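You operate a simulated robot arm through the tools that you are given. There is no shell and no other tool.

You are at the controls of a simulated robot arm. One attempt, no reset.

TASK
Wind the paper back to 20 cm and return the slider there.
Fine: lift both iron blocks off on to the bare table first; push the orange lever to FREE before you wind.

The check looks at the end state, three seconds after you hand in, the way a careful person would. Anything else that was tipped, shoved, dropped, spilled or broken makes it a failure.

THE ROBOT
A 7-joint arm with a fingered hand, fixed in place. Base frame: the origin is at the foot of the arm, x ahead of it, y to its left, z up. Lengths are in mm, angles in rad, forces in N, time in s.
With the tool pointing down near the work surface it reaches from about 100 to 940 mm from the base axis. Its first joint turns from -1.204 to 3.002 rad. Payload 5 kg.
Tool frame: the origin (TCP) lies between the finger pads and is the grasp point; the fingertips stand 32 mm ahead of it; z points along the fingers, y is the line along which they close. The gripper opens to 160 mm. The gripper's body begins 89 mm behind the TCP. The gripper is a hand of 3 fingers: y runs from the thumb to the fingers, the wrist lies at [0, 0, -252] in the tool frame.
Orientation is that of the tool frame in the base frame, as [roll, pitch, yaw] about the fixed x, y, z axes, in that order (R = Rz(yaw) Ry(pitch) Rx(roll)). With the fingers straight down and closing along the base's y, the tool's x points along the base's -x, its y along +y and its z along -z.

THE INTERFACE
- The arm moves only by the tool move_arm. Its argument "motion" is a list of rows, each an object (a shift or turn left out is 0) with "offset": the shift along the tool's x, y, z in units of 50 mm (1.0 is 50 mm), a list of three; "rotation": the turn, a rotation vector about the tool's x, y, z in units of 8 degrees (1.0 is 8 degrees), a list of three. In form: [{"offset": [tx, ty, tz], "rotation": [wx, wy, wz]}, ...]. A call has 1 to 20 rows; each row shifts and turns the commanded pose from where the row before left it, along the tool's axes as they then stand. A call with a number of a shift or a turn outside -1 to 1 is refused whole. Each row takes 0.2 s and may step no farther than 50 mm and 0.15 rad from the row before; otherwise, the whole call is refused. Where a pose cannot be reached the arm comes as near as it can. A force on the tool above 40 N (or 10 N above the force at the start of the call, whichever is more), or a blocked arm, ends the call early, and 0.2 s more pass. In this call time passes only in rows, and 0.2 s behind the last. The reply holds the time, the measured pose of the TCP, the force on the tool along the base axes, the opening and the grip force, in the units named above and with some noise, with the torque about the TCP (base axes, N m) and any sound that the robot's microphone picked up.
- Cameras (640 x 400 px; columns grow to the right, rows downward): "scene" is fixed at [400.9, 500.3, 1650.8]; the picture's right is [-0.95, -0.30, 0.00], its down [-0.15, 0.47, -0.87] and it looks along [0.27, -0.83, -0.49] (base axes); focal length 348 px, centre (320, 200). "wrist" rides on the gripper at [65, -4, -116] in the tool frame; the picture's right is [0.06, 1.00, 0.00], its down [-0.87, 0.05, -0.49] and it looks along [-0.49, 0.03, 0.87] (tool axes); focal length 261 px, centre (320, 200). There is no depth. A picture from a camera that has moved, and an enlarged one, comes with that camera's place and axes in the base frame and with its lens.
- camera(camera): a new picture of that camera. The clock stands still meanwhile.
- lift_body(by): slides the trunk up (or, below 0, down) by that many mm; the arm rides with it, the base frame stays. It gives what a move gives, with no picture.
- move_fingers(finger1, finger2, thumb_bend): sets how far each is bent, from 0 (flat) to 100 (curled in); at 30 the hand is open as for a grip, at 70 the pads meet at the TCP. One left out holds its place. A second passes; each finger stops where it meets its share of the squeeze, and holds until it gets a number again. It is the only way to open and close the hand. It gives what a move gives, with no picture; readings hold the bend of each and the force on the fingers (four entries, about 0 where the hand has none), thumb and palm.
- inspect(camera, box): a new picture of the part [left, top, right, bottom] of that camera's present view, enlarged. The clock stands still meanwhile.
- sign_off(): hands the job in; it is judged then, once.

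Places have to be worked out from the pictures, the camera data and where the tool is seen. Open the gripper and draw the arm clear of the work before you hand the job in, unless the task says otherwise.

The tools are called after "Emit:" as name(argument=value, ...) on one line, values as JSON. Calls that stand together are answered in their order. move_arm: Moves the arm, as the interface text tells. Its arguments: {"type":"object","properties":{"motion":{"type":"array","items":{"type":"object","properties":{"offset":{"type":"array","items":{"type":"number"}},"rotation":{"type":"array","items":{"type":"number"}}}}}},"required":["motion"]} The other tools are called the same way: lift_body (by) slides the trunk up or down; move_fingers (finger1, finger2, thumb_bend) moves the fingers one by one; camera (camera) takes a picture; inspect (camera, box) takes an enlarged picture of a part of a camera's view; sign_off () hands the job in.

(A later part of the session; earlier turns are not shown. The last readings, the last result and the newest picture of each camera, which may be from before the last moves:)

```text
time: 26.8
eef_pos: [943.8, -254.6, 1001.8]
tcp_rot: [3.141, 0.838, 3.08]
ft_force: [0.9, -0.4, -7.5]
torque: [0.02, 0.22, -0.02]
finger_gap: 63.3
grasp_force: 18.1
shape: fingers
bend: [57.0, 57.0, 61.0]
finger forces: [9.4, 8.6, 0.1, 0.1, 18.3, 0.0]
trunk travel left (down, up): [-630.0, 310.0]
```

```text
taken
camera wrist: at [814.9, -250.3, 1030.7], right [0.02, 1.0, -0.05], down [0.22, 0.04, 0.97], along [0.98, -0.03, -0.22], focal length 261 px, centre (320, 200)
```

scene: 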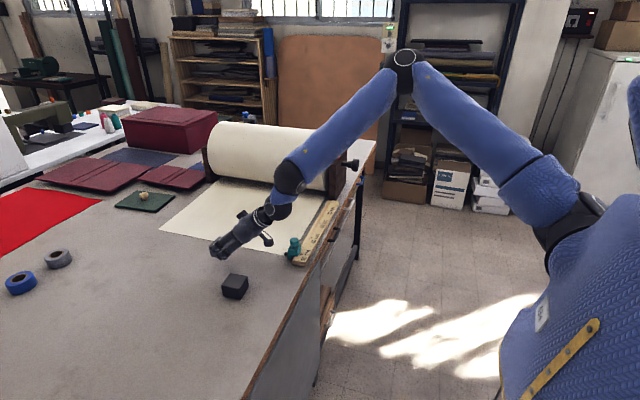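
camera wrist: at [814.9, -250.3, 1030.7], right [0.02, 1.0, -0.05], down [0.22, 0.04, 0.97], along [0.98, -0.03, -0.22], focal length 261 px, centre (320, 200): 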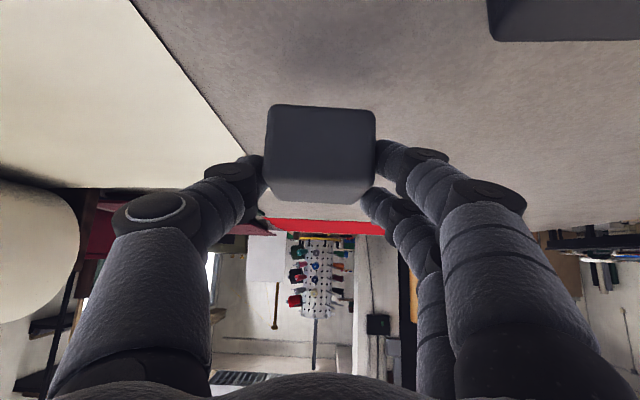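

I'm over bare table. I'll descend with a slight shift away from the black block, stopping about 5 mm up.

Emit:
move_arm(motion=[{"offset": [0.107, -0.07, 0.32]}, {"offset": [0.107, -0.07, 0.32]}, {"offset": [0.107, -0.07, 0.32]}])

Emit:
inspect(camera="scene", box=[150, 190, 310, 310])

```text
time: 27.6
eef_pos: [969.0, -267.0, 956.4]
tcp_rot: [-3.141, 0.836, 3.081]
ft_force: [-0.3, -0.9, -8.4]
torque: [0.07, 0.25, -0.01]
finger_gap: 63.2
grasp_force: 18.2
shape: fingers
bend: [57.0, 57.0, 61.0]
finger forces: [9.4, 8.4, 0.0, 0.1, 18.3, 0.1]
trunk travel left (down, up): [-630.0, 310.0]
```

```text
3.33 times, centred on (230, 250) of scene
camera zoom: at [400.9, 500.3, 1650.8], right [-0.95, -0.3, 0.0], down [-0.15, 0.47, -0.87], along [0.27, -0.83, -0.49], focal length 1160 px, centre (620, 33)
```

zoom: 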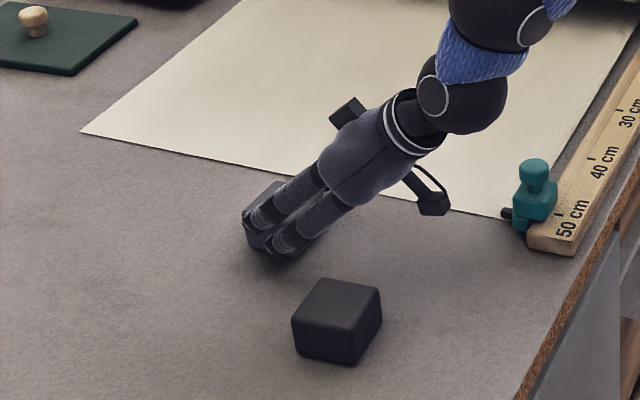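

There are about 4 mm left, so I'll lower gently to contact.

Emit:
move_arm(motion=[{"offset": [0.03, 0, 0.027]}, {"offset": [0.022, 0, 0.02]}])

```text
time: 28.2
eef_pos: [967.7, -266.4, 955.6]
tcp_rot: [3.141, 0.837, 3.08]
ft_force: [0.8, 1.0, -8.6]
torque: [-0.03, 0.24, -0.01]
finger_gap: 63.4
grasp_force: 18.4
shape: fingers
bend: [57.0, 57.0, 61.0]
finger forces: [9.4, 8.3, 0.0, 0.1, 18.3, 0.0]
trunk travel left (down, up): [-630.0, 310.0]
```

The block is still hanging at 8.6 N, so I'll continue down in small steps.

Emit:
move_arm(motion=[{"offset": [0.03, 0, 0.027]}, {"offset": [0.022, 0, 0.02]}])

```text
time: 28.8
eef_pos: [967.6, -265.7, 953.1]
tcp_rot: [3.141, 0.84, 3.08]
ft_force: [0.5, -1.3, 1.1]
torque: [-0.13, -0.06, -0.04]
finger_gap: 63.3
grasp_force: 18.9
shape: fingers
bend: [57.0, 57.0, 61.0]
finger forces: [8.8, 9.5, 0.1, 0.1, 19.4, 0.0]
trunk travel left (down, up): [-630.0, 310.0]
```

The table is now carrying the block (force about +1 N). I'll release it.

Emit:
move_fingers(finger1=44, finger2=44, thumb_bend=44)

Emit:
camera(camera="wrist")

Emit:
inspect(camera="scene", box=[150, 190, 310, 310])

```text
time: 29.8
eef_pos: [967.4, -265.3, 949.6]
tcp_rot: [-3.141, 0.837, 3.081]
ft_force: [-0.6, -0.6, -0.3]
torque: [0.0, -0.02, 0.0]
finger_gap: 111.0
grasp_force: 0.1
shape: fingers
bend: [44.0, 44.0, 44.0]
finger forces: [0.0, 0.0, 0.0, 0.1, 0.0, 0.0]
trunk travel left (down, up): [-630.0, 310.0]
```

```text
taken
camera wrist: at [838.5, -261.9, 980.3], right [0.02, 1.0, -0.05], down [0.22, 0.04, 0.97], along [0.98, -0.03, -0.22], focal length 261 px, centre (320, 200)
```

wrist: 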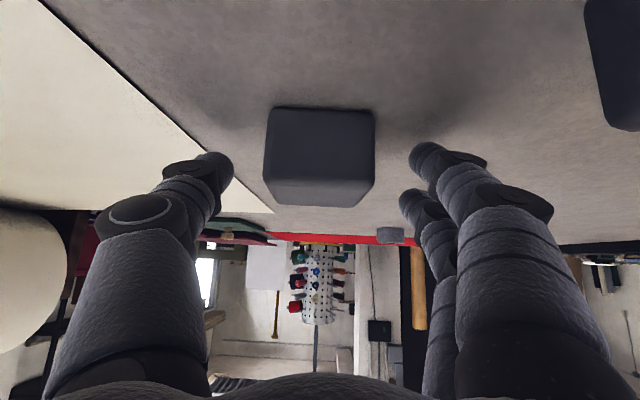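

```text
3.33 times, centred on (230, 250) of scene
camera zoom: at [400.9, 500.3, 1650.8], right [-0.95, -0.3, 0.0], down [-0.15, 0.47, -0.87], along [0.27, -0.83, -0.49], focal length 1160 px, centre (620, 33)
```

zoom: 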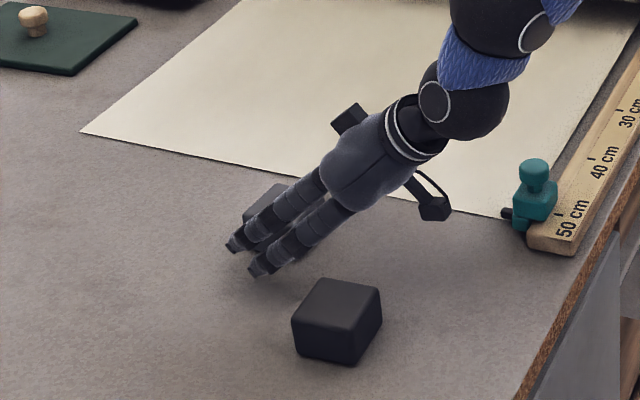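

Both blocks are on bare table. I'll rise straight up, back off and turn the tool down again before going to the lever.

Emit:
move_arm(motion=[{"offset": [-0.594, 0, -0.535]}, {"offset": [-0.594, 0, -0.535]}, {"offset": [-0.594, 0, -0.535]}, {"offset": [0.254, 0, -0.923]}, {"offset": [0.254, 0, -0.923]}, {"offset": [0.254, 0, -0.923]}, {"offset": [0.254, 0, -0.923]}, {"offset": [0.254, 0, -0.923]}, {"offset": [0.254, 0, -0.923]}, {"offset": [0.254, 0, -0.923]}, {"rotation": [-0.325, 0, -0.293]}, {"rotation": [0, 1, 0]}, {"rotation": [0, 1, 0]}, {"rotation": [0, 1, 0]}])

Emit:
camera(camera="scene")

```text
time: 32.8
eef_pos: [668.2, -247.9, 1222.1]
tcp_rot: [3.141, 0.418, 3.141]
ft_force: [-0.2, -0.1, 0.0]
torque: [-0.01, 0.0, -0.04]
finger_gap: 111.2
grasp_force: 0.0
shape: fingers
bend: [44.0, 44.0, 44.0]
finger forces: [0.0, 0.0, 0.0, 0.0, 0.0, 0.0]
trunk travel left (down, up): [-630.0, 310.0]
```

```text
taken
```

scene: 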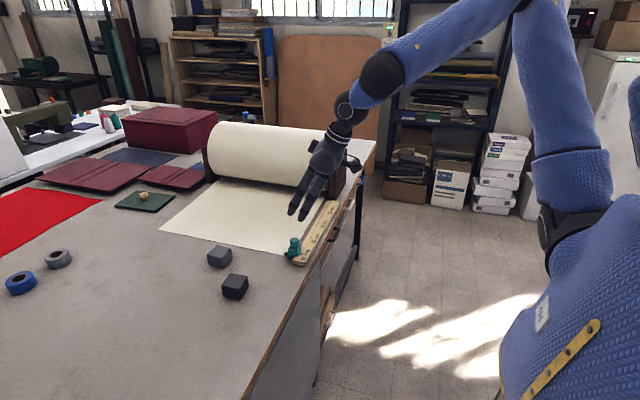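

Both blocks sit clear on the table. I'll finish un-tilting and move toward the lever for a closer look.

Emit:
move_arm(motion=[{"rotation": [0, 1, 0]}, {"rotation": [0, 1, 0]}, {"rotation": [0, 1, 0]}, {"offset": [0.124, -0.93, -0.142]}, {"offset": [0.124, -0.93, -0.142]}, {"offset": [0.124, -0.93, -0.142]}, {"offset": [0.124, -0.93, -0.142]}, {"offset": [0.124, -0.93, -0.142]}, {"offset": [0.124, -0.93, -0.142]}, {"offset": [0.124, -0.93, -0.142]}, {"offset": [0.124, -0.93, -0.142]}, {"offset": [0.124, -0.93, -0.142]}, {"offset": [0.124, -0.93, -0.142]}, {"offset": [0.124, -0.93, -0.142]}])

Emit:
camera(camera="wrist")

Emit:
camera(camera="scene")

```text
time: 35.8
eef_pos: [599.2, -761.9, 1299.7]
tcp_rot: [3.139, 0.001, 3.141]
ft_force: [0.0, -0.3, -0.5]
torque: [0.02, 0.0, -0.01]
finger_gap: 111.6
grasp_force: 0.2
shape: fingers
bend: [44.0, 44.0, 44.0]
finger forces: [0.1, 0.0, 0.1, 0.0, 0.0, 0.0]
trunk travel left (down, up): [-630.0, 310.0]
```

```text
taken
camera wrist: at [535.2, -765.0, 1414.2], right [-0.06, 1.0, 0.0], down [0.87, 0.05, 0.49], along [0.49, 0.03, -0.87], focal length 261 px, centre (320, 200)
```

wrist: 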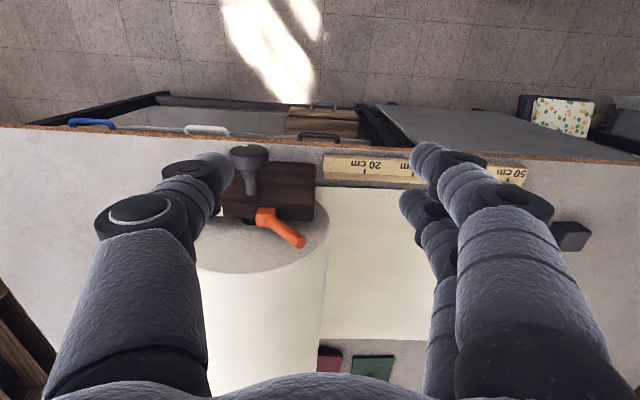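

```text
taken
```

scene: 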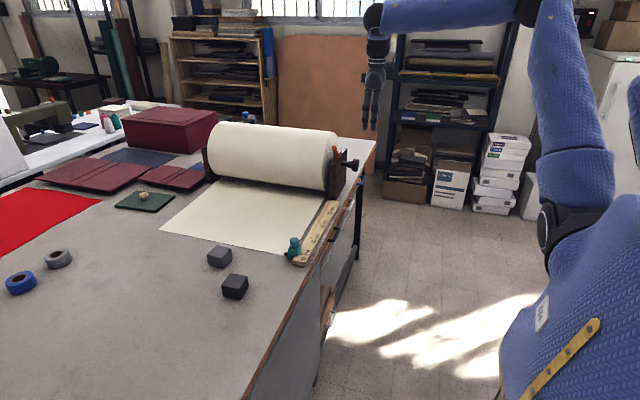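

I'll enlarge the lever and knob.

Emit:
inspect(camera="wrist", box=[200, 130, 340, 280])

Emit:
inspect(camera="scene", box=[310, 135, 370, 205])

```text
2.67 times, centred on (270, 205) of wrist
camera zoom: at [535.2, -765.0, 1414.2], right [-0.06, 1.0, 0.0], down [0.87, 0.05, 0.49], along [0.49, 0.03, -0.87], focal length 695 px, centre (453, 187)
```

zoom: 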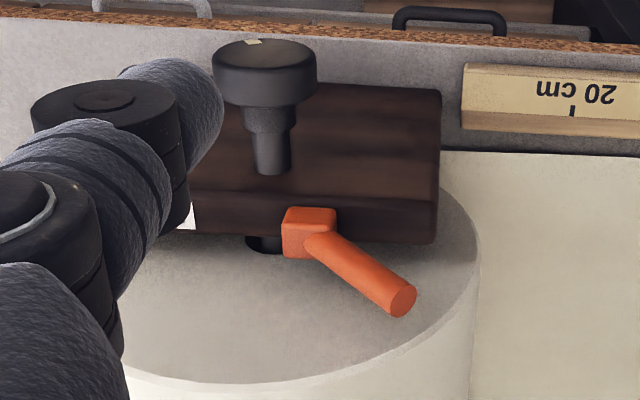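

```text
5.71 times, centred on (340, 170) of scene
camera zoom: at [400.9, 500.3, 1650.8], right [-0.95, -0.3, 0.0], down [-0.15, 0.47, -0.87], along [0.27, -0.83, -0.49], focal length 1989 px, centre (206, 371)
```

zoom: 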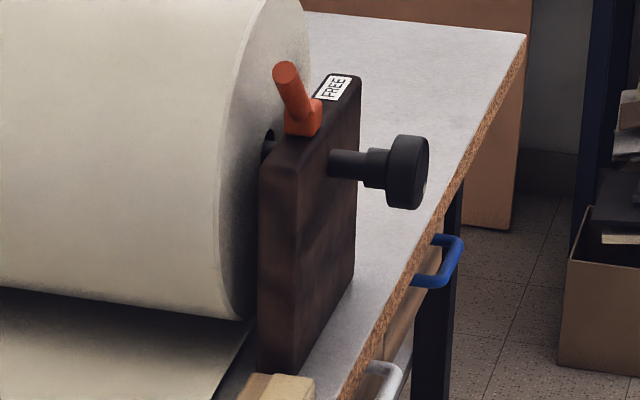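

The lever pivot is at about (759, -835, 1083) and its tip at about (757, -777, 1141), leaning 45° toward +y. The roll end face is near x≈790, with a radius of about 130. I'll close the hand into a compact poker and check its shape before pushing the lever toward -y.

Emit:
move_fingers(finger1=70, finger2=70, thumb_bend=70)

Emit:
camera(camera="wrist")

Emit:
inspect(camera="scene", box=[330, 20, 430, 150])

```text
time: 36.8
eef_pos: [599.6, -759.9, 1299.2]
tcp_rot: [-3.141, 0.001, -3.142]
ft_force: [-0.2, -0.1, -0.4]
torque: [0.0, 0.02, 0.0]
finger_gap: 12.7
grasp_force: 0.0
shape: fingers
bend: [70.0, 70.0, 70.0]
finger forces: [0.1, 0.0, 0.1, 0.0, 0.0, 0.0]
trunk travel left (down, up): [-630.0, 310.0]
```

```text
taken
camera wrist: at [534.7, -763.7, 1415.0], right [-0.06, 1.0, 0.0], down [0.87, 0.05, 0.49], along [0.49, 0.03, -0.87], focal length 261 px, centre (320, 200)
```

wrist: 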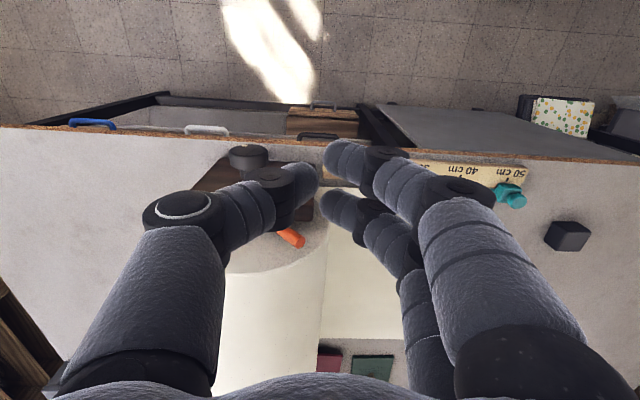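

```text
3.08 times, centred on (380, 85) of scene
camera zoom: at [400.9, 500.3, 1650.8], right [-0.95, -0.3, 0.0], down [-0.15, 0.47, -0.87], along [0.27, -0.83, -0.49], focal length 1071 px, centre (135, 554)
```

zoom: 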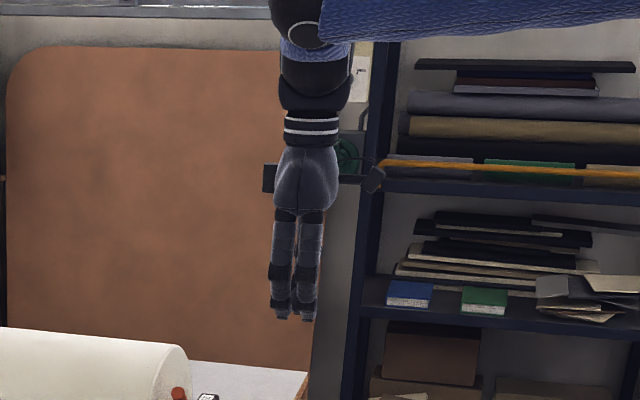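

Closed, the thumb's back slopes and could jam against the leaning lever. The nearly straight open thumb is a better pusher, so I'll open the thumb alone to about 25 and check its shape.

Emit:
move_fingers(finger1=60, finger2=60, thumb_bend=25)

Emit:
camera(camera="wrist")

```text
time: 37.8
eef_pos: [600.3, -758.2, 1300.3]
tcp_rot: [-3.141, 0.001, -3.141]
ft_force: [0.4, 0.0, 0.1]
torque: [0.03, 0.02, -0.01]
finger_gap: 113.3
grasp_force: 0.0
shape: fingers
bend: [60.0, 60.0, 25.0]
finger forces: [0.0, 0.0, 0.0, 0.0, 0.1, 0.0]
trunk travel left (down, up): [-630.0, 310.0]
```

```text
taken
camera wrist: at [534.6, -763.7, 1415.0], right [-0.06, 1.0, 0.0], down [0.87, 0.05, 0.49], along [0.49, 0.03, -0.87], focal length 261 px, centre (320, 200)
```

wrist: 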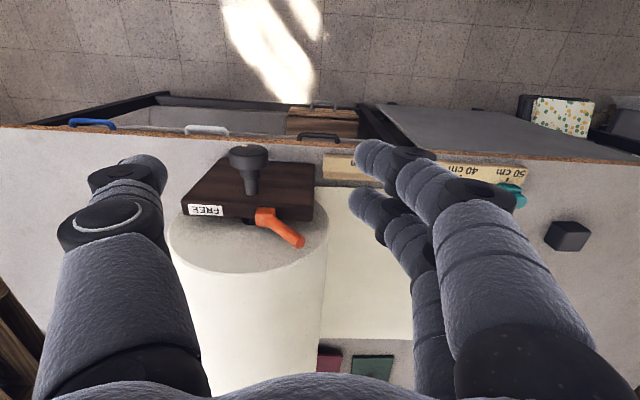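

The open thumb's outer face leads at its tip, about 115 mm to the -y side of the TCP, which suits a push. I'll move to (757, -620) and descend with its tip at about z=1116.

Emit:
move_arm(motion=[{"offset": [-0.628, 0.552, 0]}, {"offset": [-0.628, 0.552, 0]}, {"offset": [-0.628, 0.552, 0]}, {"offset": [-0.628, 0.552, 0]}, {"offset": [-0.628, 0.552, 0]}, {"offset": [0, 0, 0.76]}, {"offset": [0, 0, 0.76]}, {"offset": [0, 0, 0.76]}, {"offset": [0, 0, 0.76]}])

Emit:
camera(camera="wrist")

Emit:
camera(camera="scene")

Emit:
inspect(camera="scene", box=[290, 90, 390, 190])

```text
time: 39.8
eef_pos: [757.3, -621.5, 1145.5]
tcp_rot: [3.141, 0.001, 3.141]
ft_force: [0.2, 0.2, -0.3]
torque: [0.02, 0.04, 0.03]
finger_gap: 113.6
grasp_force: 0.0
shape: fingers
bend: [60.0, 60.0, 25.0]
finger forces: [0.1, 0.1, 0.0, 0.0, 0.0, 0.0]
trunk travel left (down, up): [-630.0, 310.0]
```

```text
taken
camera wrist: at [693.2, -626.1, 1261.8], right [-0.06, 1.0, 0.0], down [0.87, 0.05, 0.49], along [0.49, 0.03, -0.87], focal length 261 px, centre (320, 200)
```

wrist: 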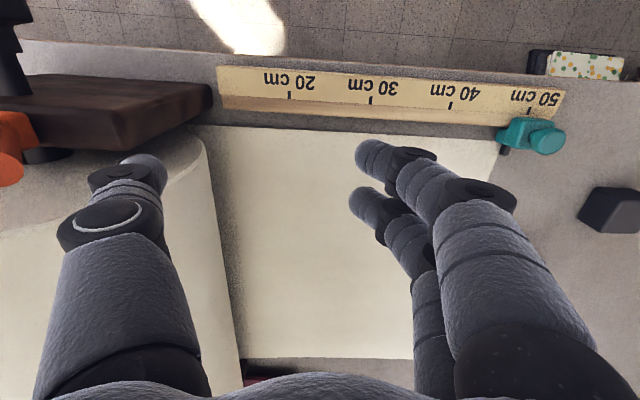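

```text
taken
```

scene: 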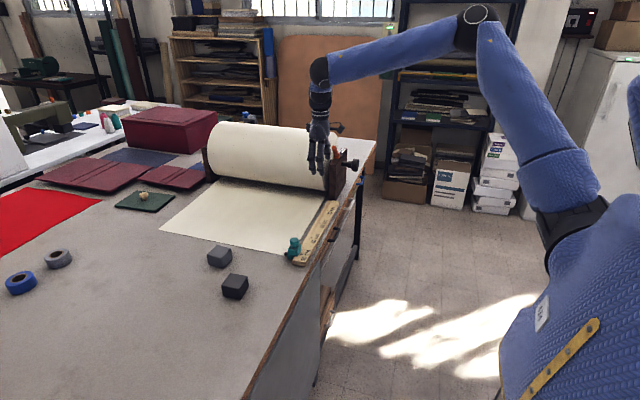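

```text
4.00 times, centred on (340, 140) of scene
camera zoom: at [400.9, 500.3, 1650.8], right [-0.95, -0.3, 0.0], down [-0.15, 0.47, -0.87], along [0.27, -0.83, -0.49], focal length 1392 px, centre (240, 440)
```

zoom: 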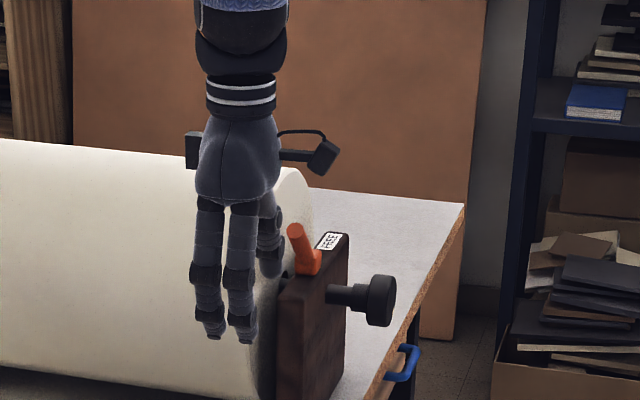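

The thumb tip is just in front of the lever and in line with it (lever x≈750–757). I'll shift 4 mm toward -x and push gradually toward -y, watching the force.

Emit:
move_arm(motion=[{"offset": [0.08, -0.3, 0]}, {"offset": [0, -0.3, 0]}, {"offset": [0, -0.2, 0]}, {"offset": [0, -0.2, 0]}, {"offset": [0, -0.2, 0]}])

Emit:
inspect(camera="scene", box=[290, 90, 390, 190])

Emit:
camera(camera="wrist")

```text
time: 41.0
eef_pos: [752.7, -681.8, 1149.2]
tcp_rot: [3.14, -0.001, -3.142]
ft_force: [-0.3, 0.8, -0.1]
torque: [0.02, -0.04, 0.03]
finger_gap: 113.1
grasp_force: 0.8
shape: fingers
bend: [60.0, 60.0, 25.0]
finger forces: [0.0, 0.0, 0.0, 0.0, 0.7, 0.0]
trunk travel left (down, up): [-630.0, 310.0]
```

```text
4.00 times, centred on (340, 140) of scene
camera zoom: at [400.9, 500.3, 1650.8], right [-0.95, -0.3, 0.0], down [-0.15, 0.47, -0.87], along [0.27, -0.83, -0.49], focal length 1392 px, centre (240, 440)
```

zoom: 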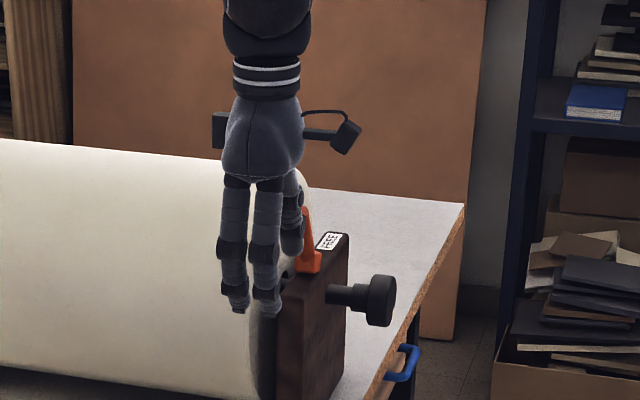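

```text
taken
camera wrist: at [688.5, -685.3, 1263.1], right [-0.06, 1.0, 0.0], down [0.87, 0.05, 0.49], along [0.49, 0.03, -0.87], focal length 261 px, centre (320, 200)
```

wrist: 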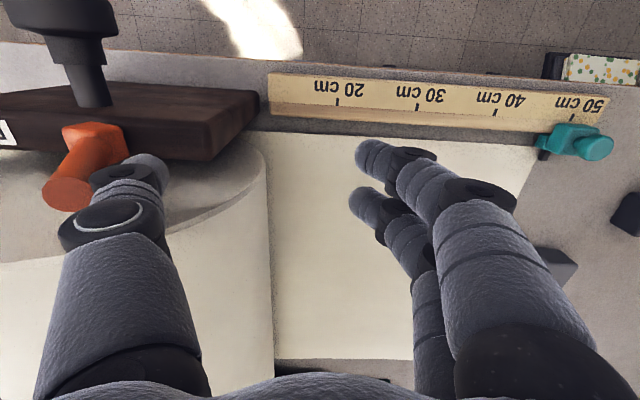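

The lever is swinging (thumb force only 0.7 N) and is now near upright. I'll continue pushing toward -y.

Emit:
move_arm(motion=[{"offset": [0, -0.2, 0]}, {"offset": [0, -0.2, 0]}, {"offset": [0, -0.2, 0]}, {"offset": [0, -0.2, 0]}, {"offset": [0, -0.2, 0]}])

Emit:
inspect(camera="scene", box=[290, 90, 390, 190])

Emit:
camera(camera="wrist")

```text
time: 42.2
eef_pos: [752.7, -731.1, 1147.3]
tcp_rot: [-3.141, 0.002, -3.139]
ft_force: [-0.3, 1.5, 0.3]
torque: [-0.04, 0.02, 0.01]
finger_gap: 113.0
grasp_force: 0.3
shape: fingers
bend: [60.0, 60.0, 25.0]
finger forces: [0.0, 0.0, 0.0, 0.0, 0.2, 0.1]
trunk travel left (down, up): [-630.0, 310.0]
```

```text
4.00 times, centred on (340, 140) of scene
camera zoom: at [400.9, 500.3, 1650.8], right [-0.95, -0.3, 0.0], down [-0.15, 0.47, -0.87], along [0.27, -0.83, -0.49], focal length 1392 px, centre (240, 440)
```

zoom: 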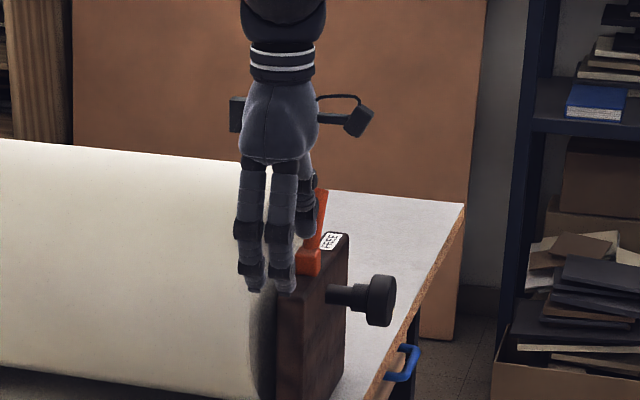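

```text
taken
camera wrist: at [688.4, -735.2, 1263.8], right [-0.06, 1.0, 0.0], down [0.87, 0.05, 0.49], along [0.49, 0.03, -0.87], focal length 261 px, centre (320, 200)
```

wrist: 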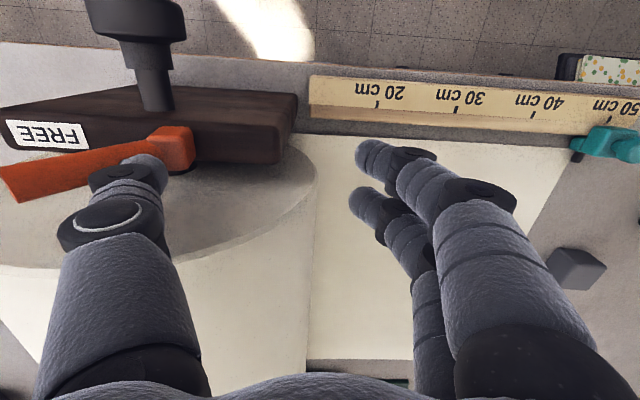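

The lever is past vertical and leaning toward FREE. I'll keep pushing in small steps until it reaches its stop.

Emit:
move_arm(motion=[{"offset": [0, -0.16, 0]}, {"offset": [0, -0.16, 0]}, {"offset": [0, -0.16, 0]}])

Emit:
inspect(camera="scene", box=[290, 90, 390, 190])

Emit:
camera(camera="wrist")

```text
time: 43.1
eef_pos: [754.4, -749.4, 1155.8]
tcp_rot: [3.142, 0.006, -3.138]
ft_force: [-2.8, 21.5, 21.3]
torque: [-1.18, 0.13, -0.28]
finger_gap: 97.9
grasp_force: 14.9
shape: fingers
bend: [60.0, 60.0, 31.0]
finger forces: [0.1, 0.0, 0.1, 0.1, 29.3, 0.1]
trunk travel left (down, up): [-630.0, 310.0]
stopped in row 3: the force on the tool passed its limit at 41 N (the readings are from after the stop); the commanded pose is now the measured one
```

```text
4.00 times, centred on (340, 140) of scene
camera zoom: at [400.9, 500.3, 1650.8], right [-0.95, -0.3, 0.0], down [-0.15, 0.47, -0.87], along [0.27, -0.83, -0.49], focal length 1392 px, centre (240, 440)
```

zoom: 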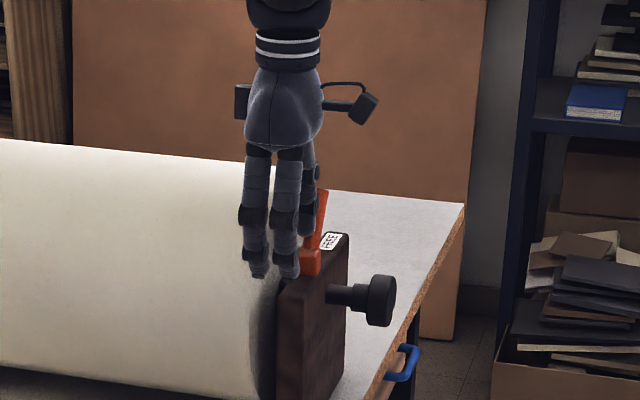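

```text
taken
camera wrist: at [688.9, -753.0, 1270.7], right [-0.07, 1.0, 0.0], down [0.87, 0.06, 0.5], along [0.5, 0.03, -0.87], focal length 261 px, centre (320, 200)
```

wrist: 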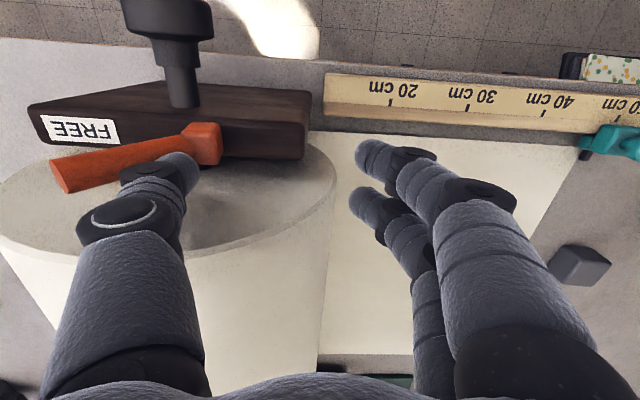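

The force jumped to 41 N, so the lever is at its stop on the FREE side. I'll back off toward +y, rise, and check that it stays.

Emit:
move_arm(motion=[{"offset": [0, 0.4, 0]}, {"offset": [0, 0.8, 0]}, {"offset": [0, 0.8, -0.3]}, {"offset": [0.3, 0.5, -0.8]}, {"offset": [0.3, 0, -0.9]}, {"offset": [0.3, 0, -0.9]}])

Emit:
inspect(camera="scene", box=[310, 130, 380, 205])

Emit:
camera(camera="wrist")

```text
time: 44.5
eef_pos: [706.0, -627.6, 1298.7]
tcp_rot: [-3.141, 0.003, -3.14]
ft_force: [-0.1, 1.6, 0.3]
torque: [-0.07, -0.07, 0.02]
finger_gap: 113.4
grasp_force: 0.1
shape: fingers
bend: [60.0, 60.0, 25.0]
finger forces: [0.0, 0.0, 0.0, 0.1, 0.1, 0.0]
trunk travel left (down, up): [-630.0, 310.0]
```

```text
5.33 times, centred on (345, 168) of scene
camera zoom: at [400.9, 500.3, 1650.8], right [-0.95, -0.3, 0.0], down [-0.15, 0.47, -0.87], along [0.27, -0.83, -0.49], focal length 1856 px, centre (187, 373)
```

zoom: 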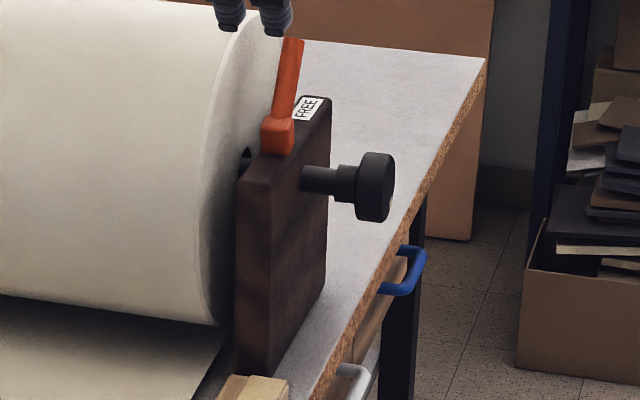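

```text
taken
camera wrist: at [641.7, -631.6, 1413.0], right [-0.06, 1.0, 0.0], down [0.87, 0.06, 0.5], along [0.49, 0.03, -0.87], focal length 261 px, centre (320, 200)
```

wrist: 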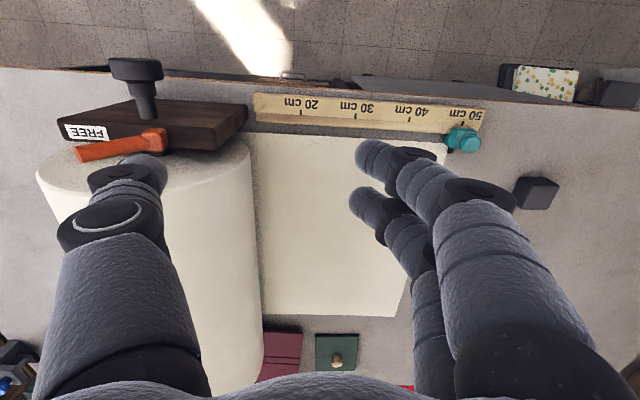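

The lever stays leaning over toward FREE. Next is the knob: I'll move in front of the table at a safe height and pitch the hand until the fingers point along +x.

Emit:
move_arm(motion=[{"offset": [0.353, -0.783, 0]}, {"offset": [0.353, -0.783, 0]}, {"offset": [0.353, -0.783, 0]}, {"offset": [0.353, -0.783, 0]}, {"offset": [0.353, -0.783, 0]}, {"offset": [0.353, -0.783, 0]}, {"rotation": [0, -1, 0]}, {"rotation": [0, -1, 0]}, {"rotation": [0, -1, 0]}, {"rotation": [0, -1, 0]}, {"rotation": [0, -1, 0]}, {"rotation": [0, -1, 0]}])

Emit:
move_fingers(finger1=30, finger2=30, thumb_bend=30)

Emit:
camera(camera="scene")

Emit:
camera(camera="wrist")

```text
time: 47.1
eef_pos: [604.1, -865.1, 1293.2]
tcp_rot: [3.138, 0.84, -3.14]
ft_force: [-0.8, -0.3, 4.8]
torque: [0.02, 0.35, 0.05]
finger_gap: 113.7
grasp_force: 0.1
shape: fingers
bend: [60.0, 60.0, 25.0]
finger forces: [0.0, 0.0, 0.0, 0.1, 0.1, 0.0]
trunk travel left (down, up): [-630.0, 310.0]
```

```text
time: 48.1
eef_pos: [602.4, -862.6, 1295.7]
tcp_rot: [3.139, 0.84, 3.141]
ft_force: [0.5, 0.4, 0.5]
torque: [-0.03, 0.03, -0.04]
finger_gap: 168.0
grasp_force: 0.1
shape: fingers
bend: [30.0, 30.0, 30.0]
finger forces: [0.1, 0.0, 0.1, 0.0, 0.0, 0.1]
trunk travel left (down, up): [-630.0, 310.0]
```

```text
taken
```

scene: 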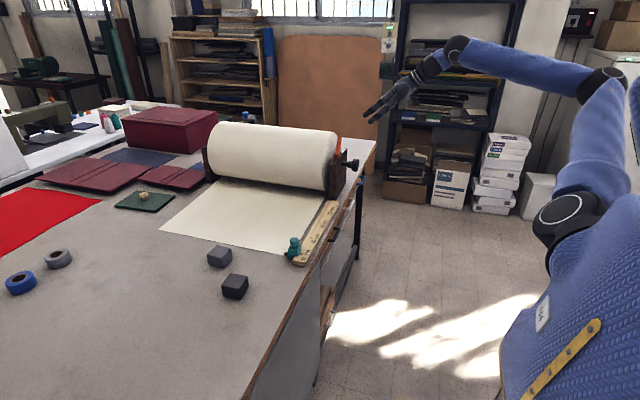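

```text
taken
camera wrist: at [473.7, -867.5, 1323.5], right [-0.04, 1.0, -0.05], down [0.21, 0.05, 0.98], along [0.98, 0.03, -0.21], focal length 261 px, centre (320, 200)
```

wrist: 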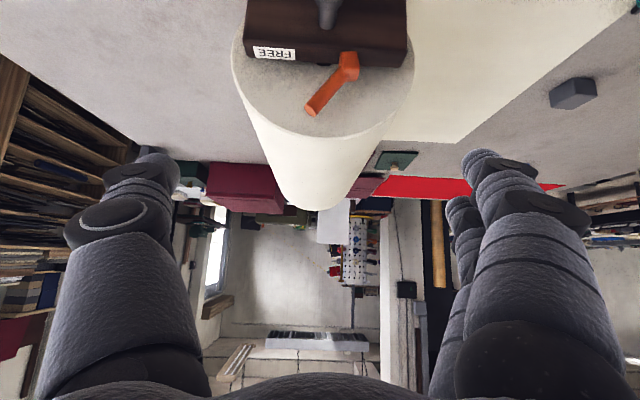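

The lever points over to the FREE side. I'll finish pitching to horizontal and descend in front of the knob at a safe stand-off of x≈585.

Emit:
move_arm(motion=[{"rotation": [0, -1, 0]}, {"rotation": [0, -1, 0]}, {"rotation": [0, -1, 0]}, {"rotation": [0, -1, 0]}, {"rotation": [0, -1, 0]}, {"rotation": [0, -0.25, 0]}, {"offset": [0.8, 0, -0.3]}, {"offset": [0.9, 0, 0]}, {"offset": [0.9, 0, 0]}, {"offset": [0.9, 0, 0]}])

Emit:
camera(camera="scene")

Emit:
camera(camera="wrist")

```text
time: 50.3
eef_pos: [588.4, -863.9, 1119.2]
tcp_rot: [0.462, 1.566, 0.461]
ft_force: [-0.6, 0.6, 0.9]
torque: [0.0, -0.01, -0.02]
finger_gap: 168.0
grasp_force: 0.0
shape: fingers
bend: [30.0, 30.0, 30.0]
finger forces: [0.0, 0.1, 0.0, 0.0, 0.0, 0.0]
trunk travel left (down, up): [-630.0, 310.0]
```

```text
taken
```

scene: 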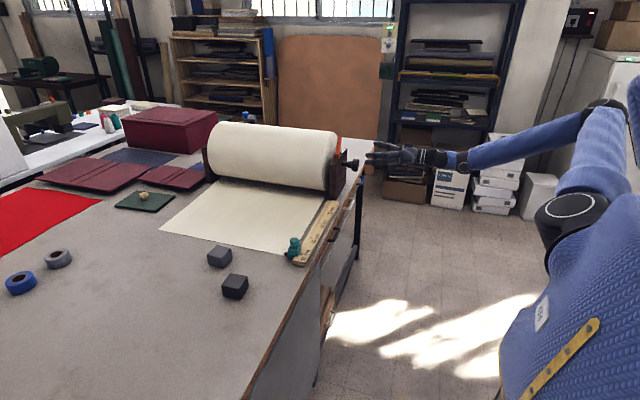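

```text
taken
camera wrist: at [473.9, -868.6, 1052.5], right [0.0, 1.0, -0.06], down [-0.49, 0.05, 0.87], along [0.87, 0.03, 0.49], focal length 261 px, centre (320, 200)
```

wrist: 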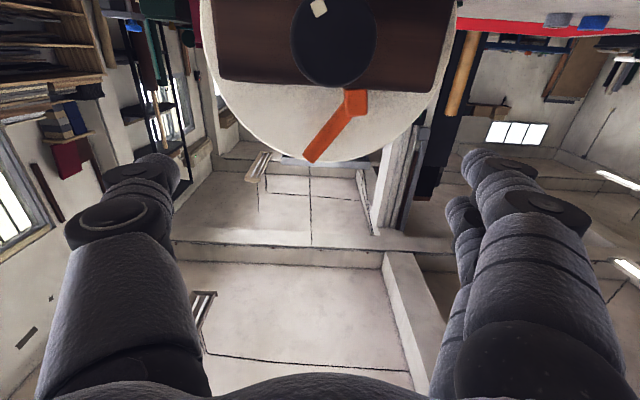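

The wrist view looks straight at the knob. Its axis is at about (y=-859, z=1044) with the face near x≈672, and the pale mark will let me track rotation. I'll descend to the axis height and re-check the centring.

Emit:
move_arm(motion=[{"offset": [0.75, 0.04, 0]}, {"offset": [0.75, 0.04, 0]}])

Emit:
camera(camera="wrist")

Emit:
inspect(camera="scene", box=[310, 130, 410, 205])

```text
time: 50.9
eef_pos: [587.2, -858.5, 1046.2]
tcp_rot: [0.242, 1.568, 0.242]
ft_force: [0.3, 0.1, -0.4]
torque: [0.0, -0.02, 0.0]
finger_gap: 167.9
grasp_force: 0.1
shape: fingers
bend: [30.0, 30.0, 30.0]
finger forces: [0.1, 0.0, 0.0, 0.1, 0.0, 0.0]
trunk travel left (down, up): [-630.0, 310.0]
```

```text
taken
camera wrist: at [473.0, -863.3, 979.3], right [0.0, 1.0, -0.06], down [-0.49, 0.05, 0.87], along [0.87, 0.03, 0.49], focal length 261 px, centre (320, 200)
```

wrist: 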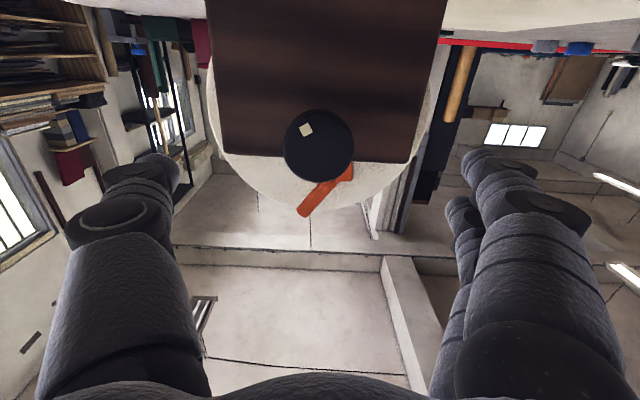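

```text
5.33 times, centred on (360, 168) of scene
camera zoom: at [400.9, 500.3, 1650.8], right [-0.95, -0.3, 0.0], down [-0.15, 0.47, -0.87], along [0.27, -0.83, -0.49], focal length 1856 px, centre (107, 373)
```

zoom: 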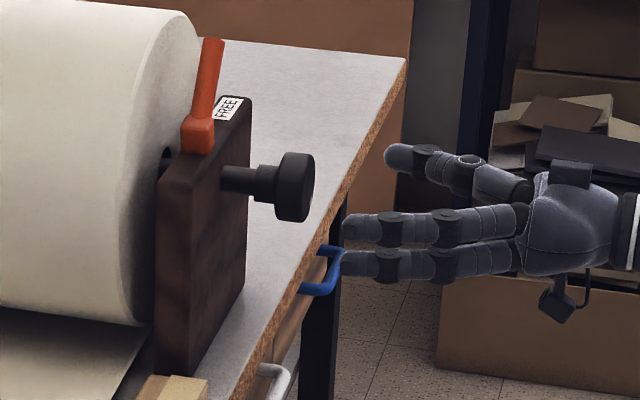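

The knob face is centred at (319, 146), against (320, 148) predicted for the tool axis, so alignment is within about 2 mm. I'll test the available wrist roll here by pre-rotating opposite to the winding direction.

Emit:
move_arm(motion=[{"rotation": [0, 0, 1]}, {"rotation": [0, 0, 1]}, {"rotation": [0, 0, 1]}, {"rotation": [0, 0, 1]}, {"rotation": [0, 0, 1]}, {"rotation": [0, 0, 1]}, {"rotation": [0, 0, 1]}])

Emit:
camera(camera="wrist")

Emit:
camera(camera="scene")

```text
time: 52.5
eef_pos: [587.6, -858.1, 1044.6]
tcp_rot: [1.567, 0.59, 1.572]
ft_force: [0.4, -0.8, 0.7]
torque: [0.02, -0.03, -0.04]
finger_gap: 168.2
grasp_force: 0.0
shape: fingers
bend: [30.0, 30.0, 30.0]
finger forces: [0.0, 0.0, 0.1, 0.0, 0.0, 0.1]
trunk travel left (down, up): [-630.0, 310.0]
```

```text
taken
camera wrist: at [473.8, -807.2, 1004.4], right [0.0, 0.61, 0.79], down [-0.49, -0.69, 0.53], along [0.87, -0.39, 0.3], focal length 261 px, centre (320, 200)
```

wrist: 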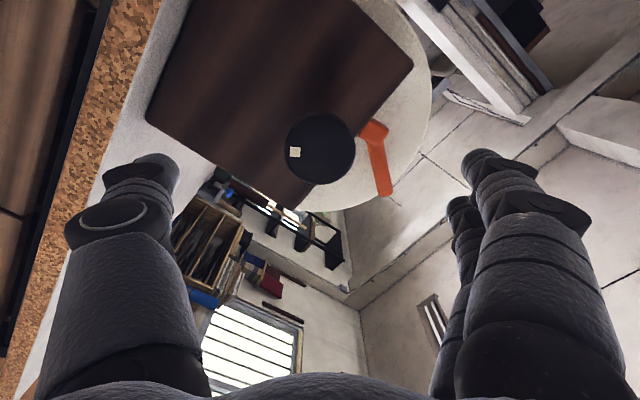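

```text
taken
```

scene: 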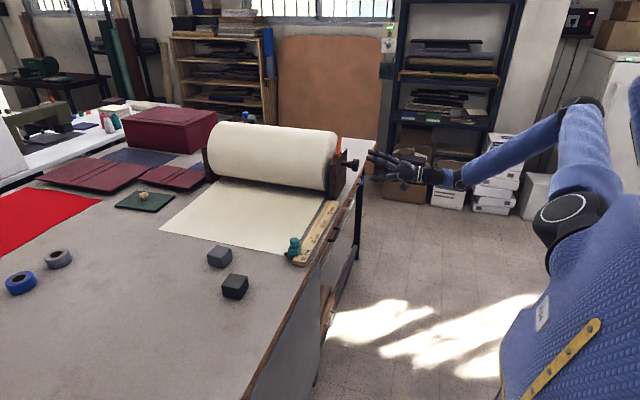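

The roll range is fine, with the hand now at +56°. I'll advance onto the knob (TCP to x≈678), still open.

Emit:
move_arm(motion=[{"offset": [0, 0, 0.7]}, {"offset": [0, 0, 0.6]}, {"offset": [0, 0, 0.5]}])

Emit:
camera(camera="wrist")

Emit:
inspect(camera="scene", box=[310, 130, 410, 205])

```text
time: 53.3
eef_pos: [679.3, -860.3, 1045.7]
tcp_rot: [1.565, 0.593, 1.57]
ft_force: [0.1, 0.4, -0.3]
torque: [-0.02, 0.0, 0.02]
finger_gap: 168.0
grasp_force: 0.0
shape: fingers
bend: [30.0, 30.0, 30.0]
finger forces: [0.1, 0.0, 0.0, 0.0, 0.1, 0.1]
trunk travel left (down, up): [-630.0, 310.0]
```

```text
taken
camera wrist: at [564.3, -808.8, 1004.6], right [0.0, 0.61, 0.79], down [-0.49, -0.69, 0.53], along [0.87, -0.39, 0.3], focal length 261 px, centre (320, 200)
```

wrist: 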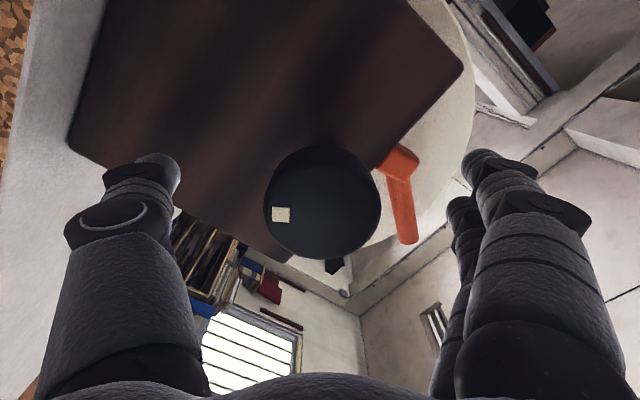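

```text
5.33 times, centred on (360, 168) of scene
camera zoom: at [400.9, 500.3, 1650.8], right [-0.95, -0.3, 0.0], down [-0.15, 0.47, -0.87], along [0.27, -0.83, -0.49], focal length 1856 px, centre (107, 373)
```

zoom: 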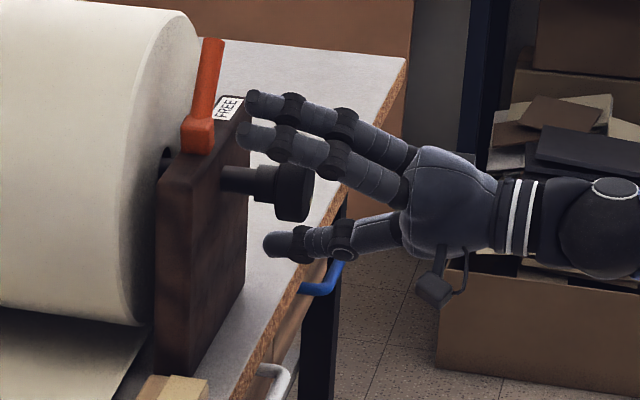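

The knob is centred between the thumb and the two fingers, with the fingertips about 30 mm short of the plate. I'll close for a three-point grip.

Emit:
move_fingers(finger1=68, finger2=68, thumb_bend=68)

Emit:
camera(camera="wrist")

Emit:
inspect(camera="scene", box=[310, 130, 410, 205])

```text
time: 54.3
eef_pos: [678.5, -860.6, 1044.6]
tcp_rot: [1.57, 0.591, 1.573]
ft_force: [7.6, -5.2, -6.4]
torque: [-0.04, -0.18, 0.13]
finger_gap: 35.1
grasp_force: 11.9
shape: fingers
bend: [65.0, 65.0, 65.0]
finger forces: [3.3, 4.1, 0.0, 0.1, 15.7, 0.1]
trunk travel left (down, up): [-630.0, 310.0]
```

```text
taken
camera wrist: at [564.6, -808.9, 1003.9], right [0.0, 0.61, 0.79], down [-0.49, -0.69, 0.53], along [0.87, -0.39, 0.3], focal length 261 px, centre (320, 200)
```

wrist: 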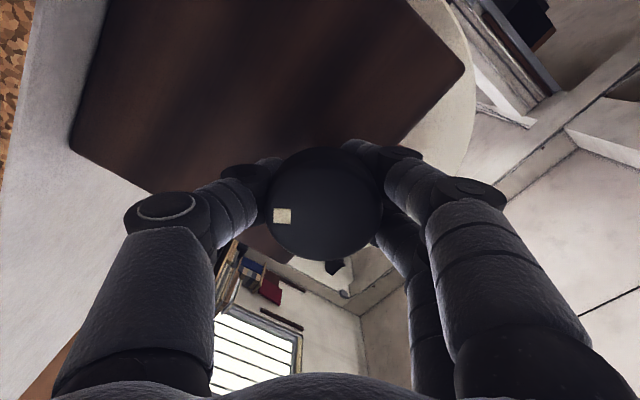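

```text
5.33 times, centred on (360, 168) of scene
camera zoom: at [400.9, 500.3, 1650.8], right [-0.95, -0.3, 0.0], down [-0.15, 0.47, -0.87], along [0.27, -0.83, -0.49], focal length 1856 px, centre (107, 373)
```

zoom: 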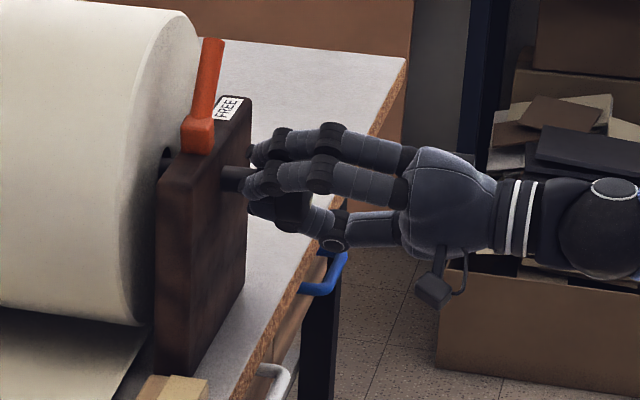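

At a gap of 35 mm the tips have hooked behind the disc instead of lying on its rim. I'll open slightly, back off 14 mm and grip again.

Emit:
move_fingers(finger1=48, finger2=48, thumb_bend=48)

Emit:
move_arm(motion=[{"offset": [0, 0, -0.28]}])

Emit:
move_fingers(finger1=68, finger2=68, thumb_bend=68)

Emit:
camera(camera="wrist")

Emit:
inspect(camera="scene", box=[310, 130, 410, 205])

```text
time: 55.3
eef_pos: [678.1, -859.7, 1045.8]
tcp_rot: [1.566, 0.591, 1.572]
ft_force: [0.6, -0.3, 0.5]
torque: [-0.01, -0.02, 0.0]
finger_gap: 94.6
grasp_force: 0.0
shape: fingers
bend: [48.0, 48.0, 48.0]
finger forces: [0.0, 0.0, 0.0, 0.0, 0.1, 0.0]
trunk travel left (down, up): [-630.0, 310.0]
```

```text
time: 55.7
eef_pos: [664.6, -858.7, 1046.8]
tcp_rot: [1.565, 0.593, 1.57]
ft_force: [-0.5, 0.5, 0.0]
torque: [-0.04, 0.01, -0.02]
finger_gap: 94.6
grasp_force: 0.1
shape: fingers
bend: [48.0, 48.0, 48.0]
finger forces: [0.1, 0.0, 0.0, 0.0, 0.0, 0.0]
trunk travel left (down, up): [-630.0, 310.0]
```

```text
time: 56.7
eef_pos: [665.9, -859.5, 1043.7]
tcp_rot: [1.566, 0.592, 1.57]
ft_force: [9.8, -2.6, -2.0]
torque: [0.04, 0.08, -0.02]
finger_gap: 49.0
grasp_force: 16.8
shape: fingers
bend: [62.0, 61.0, 63.0]
finger forces: [7.4, 7.9, 0.1, 0.0, 18.4, 0.1]
trunk travel left (down, up): [-630.0, 310.0]
```

```text
taken
camera wrist: at [550.9, -808.2, 1004.6], right [0.0, 0.61, 0.79], down [-0.49, -0.69, 0.53], along [0.87, -0.39, 0.3], focal length 261 px, centre (320, 200)
```

wrist: 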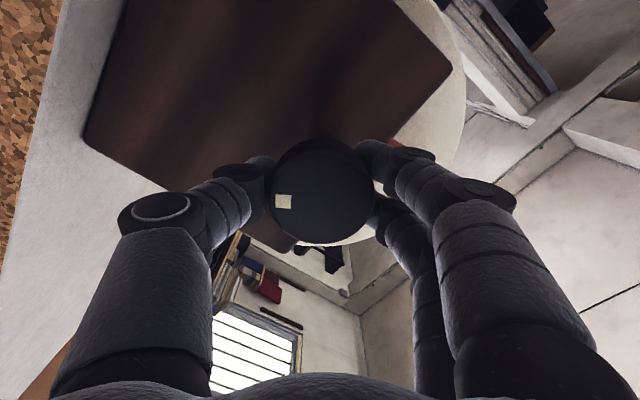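

```text
5.33 times, centred on (360, 168) of scene
camera zoom: at [400.9, 500.3, 1650.8], right [-0.95, -0.3, 0.0], down [-0.15, 0.47, -0.87], along [0.27, -0.83, -0.49], focal length 1856 px, centre (107, 373)
```

zoom: 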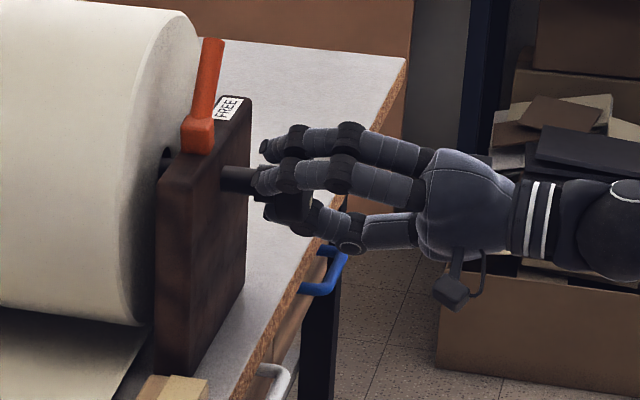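

The gap is 49 mm, but the +x reaction of 10 N shows the pads are still angled on the back edge. I'll back off another 7 mm and grip again.

Emit:
move_fingers(finger1=50, finger2=50, thumb_bend=50)

Emit:
move_arm(motion=[{"offset": [0, 0, -0.14]}])

Emit:
move_fingers(finger1=68, finger2=68, thumb_bend=68)

Emit:
inspect(camera="wrist", box=[200, 100, 460, 270])

```text
time: 57.7
eef_pos: [664.8, -859.3, 1045.0]
tcp_rot: [1.568, 0.592, 1.572]
ft_force: [0.3, -0.6, -0.2]
torque: [0.0, 0.0, 0.03]
finger_gap: 86.7
grasp_force: 0.0
shape: fingers
bend: [50.0, 50.0, 50.0]
finger forces: [0.0, 0.0, 0.0, 0.1, 0.0, 0.0]
trunk travel left (down, up): [-630.0, 310.0]
```

```text
time: 58.1
eef_pos: [657.2, -859.8, 1044.6]
tcp_rot: [1.568, 0.592, 1.571]
ft_force: [0.6, 0.0, 0.3]
torque: [0.01, -0.01, 0.01]
finger_gap: 86.6
grasp_force: 0.1
shape: fingers
bend: [50.0, 50.0, 50.0]
finger forces: [0.0, 0.0, 0.0, 0.0, 0.0, 0.0]
trunk travel left (down, up): [-630.0, 310.0]
```

```text
time: 59.1
eef_pos: [657.5, -859.0, 1044.5]
tcp_rot: [1.566, 0.592, 1.57]
ft_force: [6.5, -0.6, -1.1]
torque: [0.04, 0.09, 0.0]
finger_gap: 54.5
grasp_force: 18.8
shape: fingers
bend: [60.0, 59.0, 62.0]
finger forces: [8.8, 9.4, 0.1, 0.0, 19.0, 0.0]
trunk travel left (down, up): [-630.0, 310.0]
```

```text
2.35 times, centred on (330, 185) of wrist
camera zoom: at [543.5, -807.9, 1004.7], right [0.0, 0.61, 0.79], down [-0.49, -0.69, 0.53], along [0.87, -0.39, 0.3], focal length 613 px, centre (296, 235)
```

zoom: 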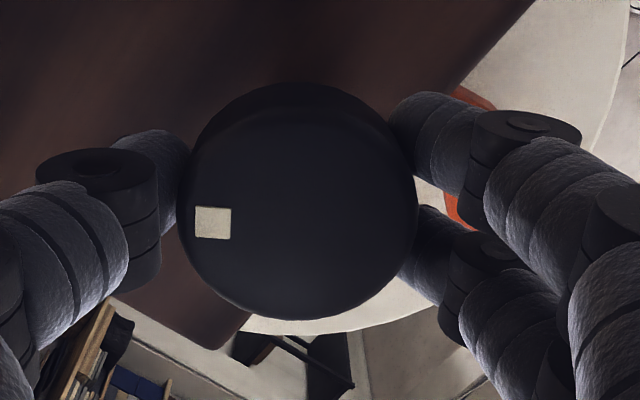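

It's now a solid rim grip (gap 54.5 mm, 18.8 N). I'll turn 12° in the winding direction and check that the mark moves with the hand and the paper retracts.

Emit:
move_arm(motion=[{"rotation": [0, 0, -0.3]}, {"rotation": [0, 0, -0.5]}, {"rotation": [0, 0, -0.5]}, {"rotation": [0, 0, -0.2]}])

Emit:
inspect(camera="wrist", box=[200, 100, 460, 270])

Emit:
inspect(camera="scene", box=[150, 120, 370, 280])

```text
time: 60.1
eef_pos: [658.6, -859.3, 1045.1]
tcp_rot: [1.568, 0.803, 1.569]
ft_force: [5.0, -1.9, -1.5]
torque: [0.03, 0.02, -0.08]
finger_gap: 54.7
grasp_force: 19.6
shape: fingers
bend: [60.0, 59.0, 62.0]
finger forces: [8.7, 9.3, 0.0, 0.1, 19.3, 0.0]
trunk travel left (down, up): [-630.0, 310.0]
```

```text
2.35 times, centred on (330, 185) of wrist
camera zoom: at [543.7, -817.3, 994.7], right [0.0, 0.76, 0.65], down [-0.49, -0.57, 0.66], along [0.87, -0.32, 0.38], focal length 613 px, centre (296, 235)
```

zoom: 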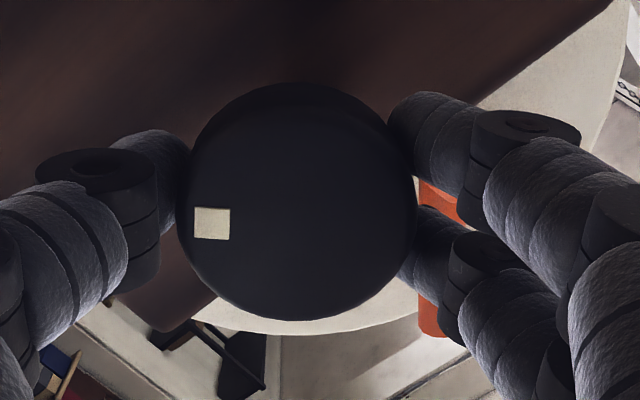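

```text
2.50 times, centred on (260, 200) of scene
camera zoom: at [400.9, 500.3, 1650.8], right [-0.95, -0.3, 0.0], down [-0.15, 0.47, -0.87], along [0.27, -0.83, -0.49], focal length 870 px, centre (470, 200)
```

zoom: 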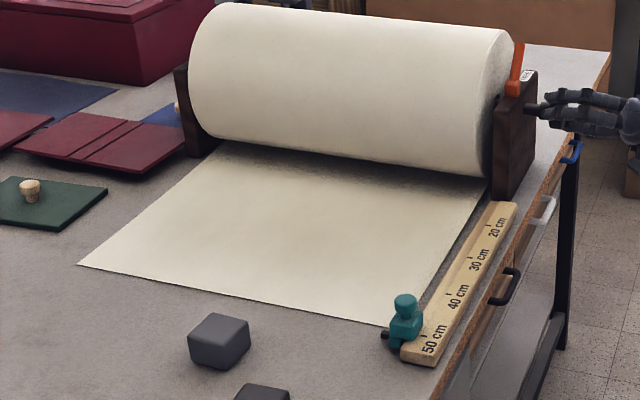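

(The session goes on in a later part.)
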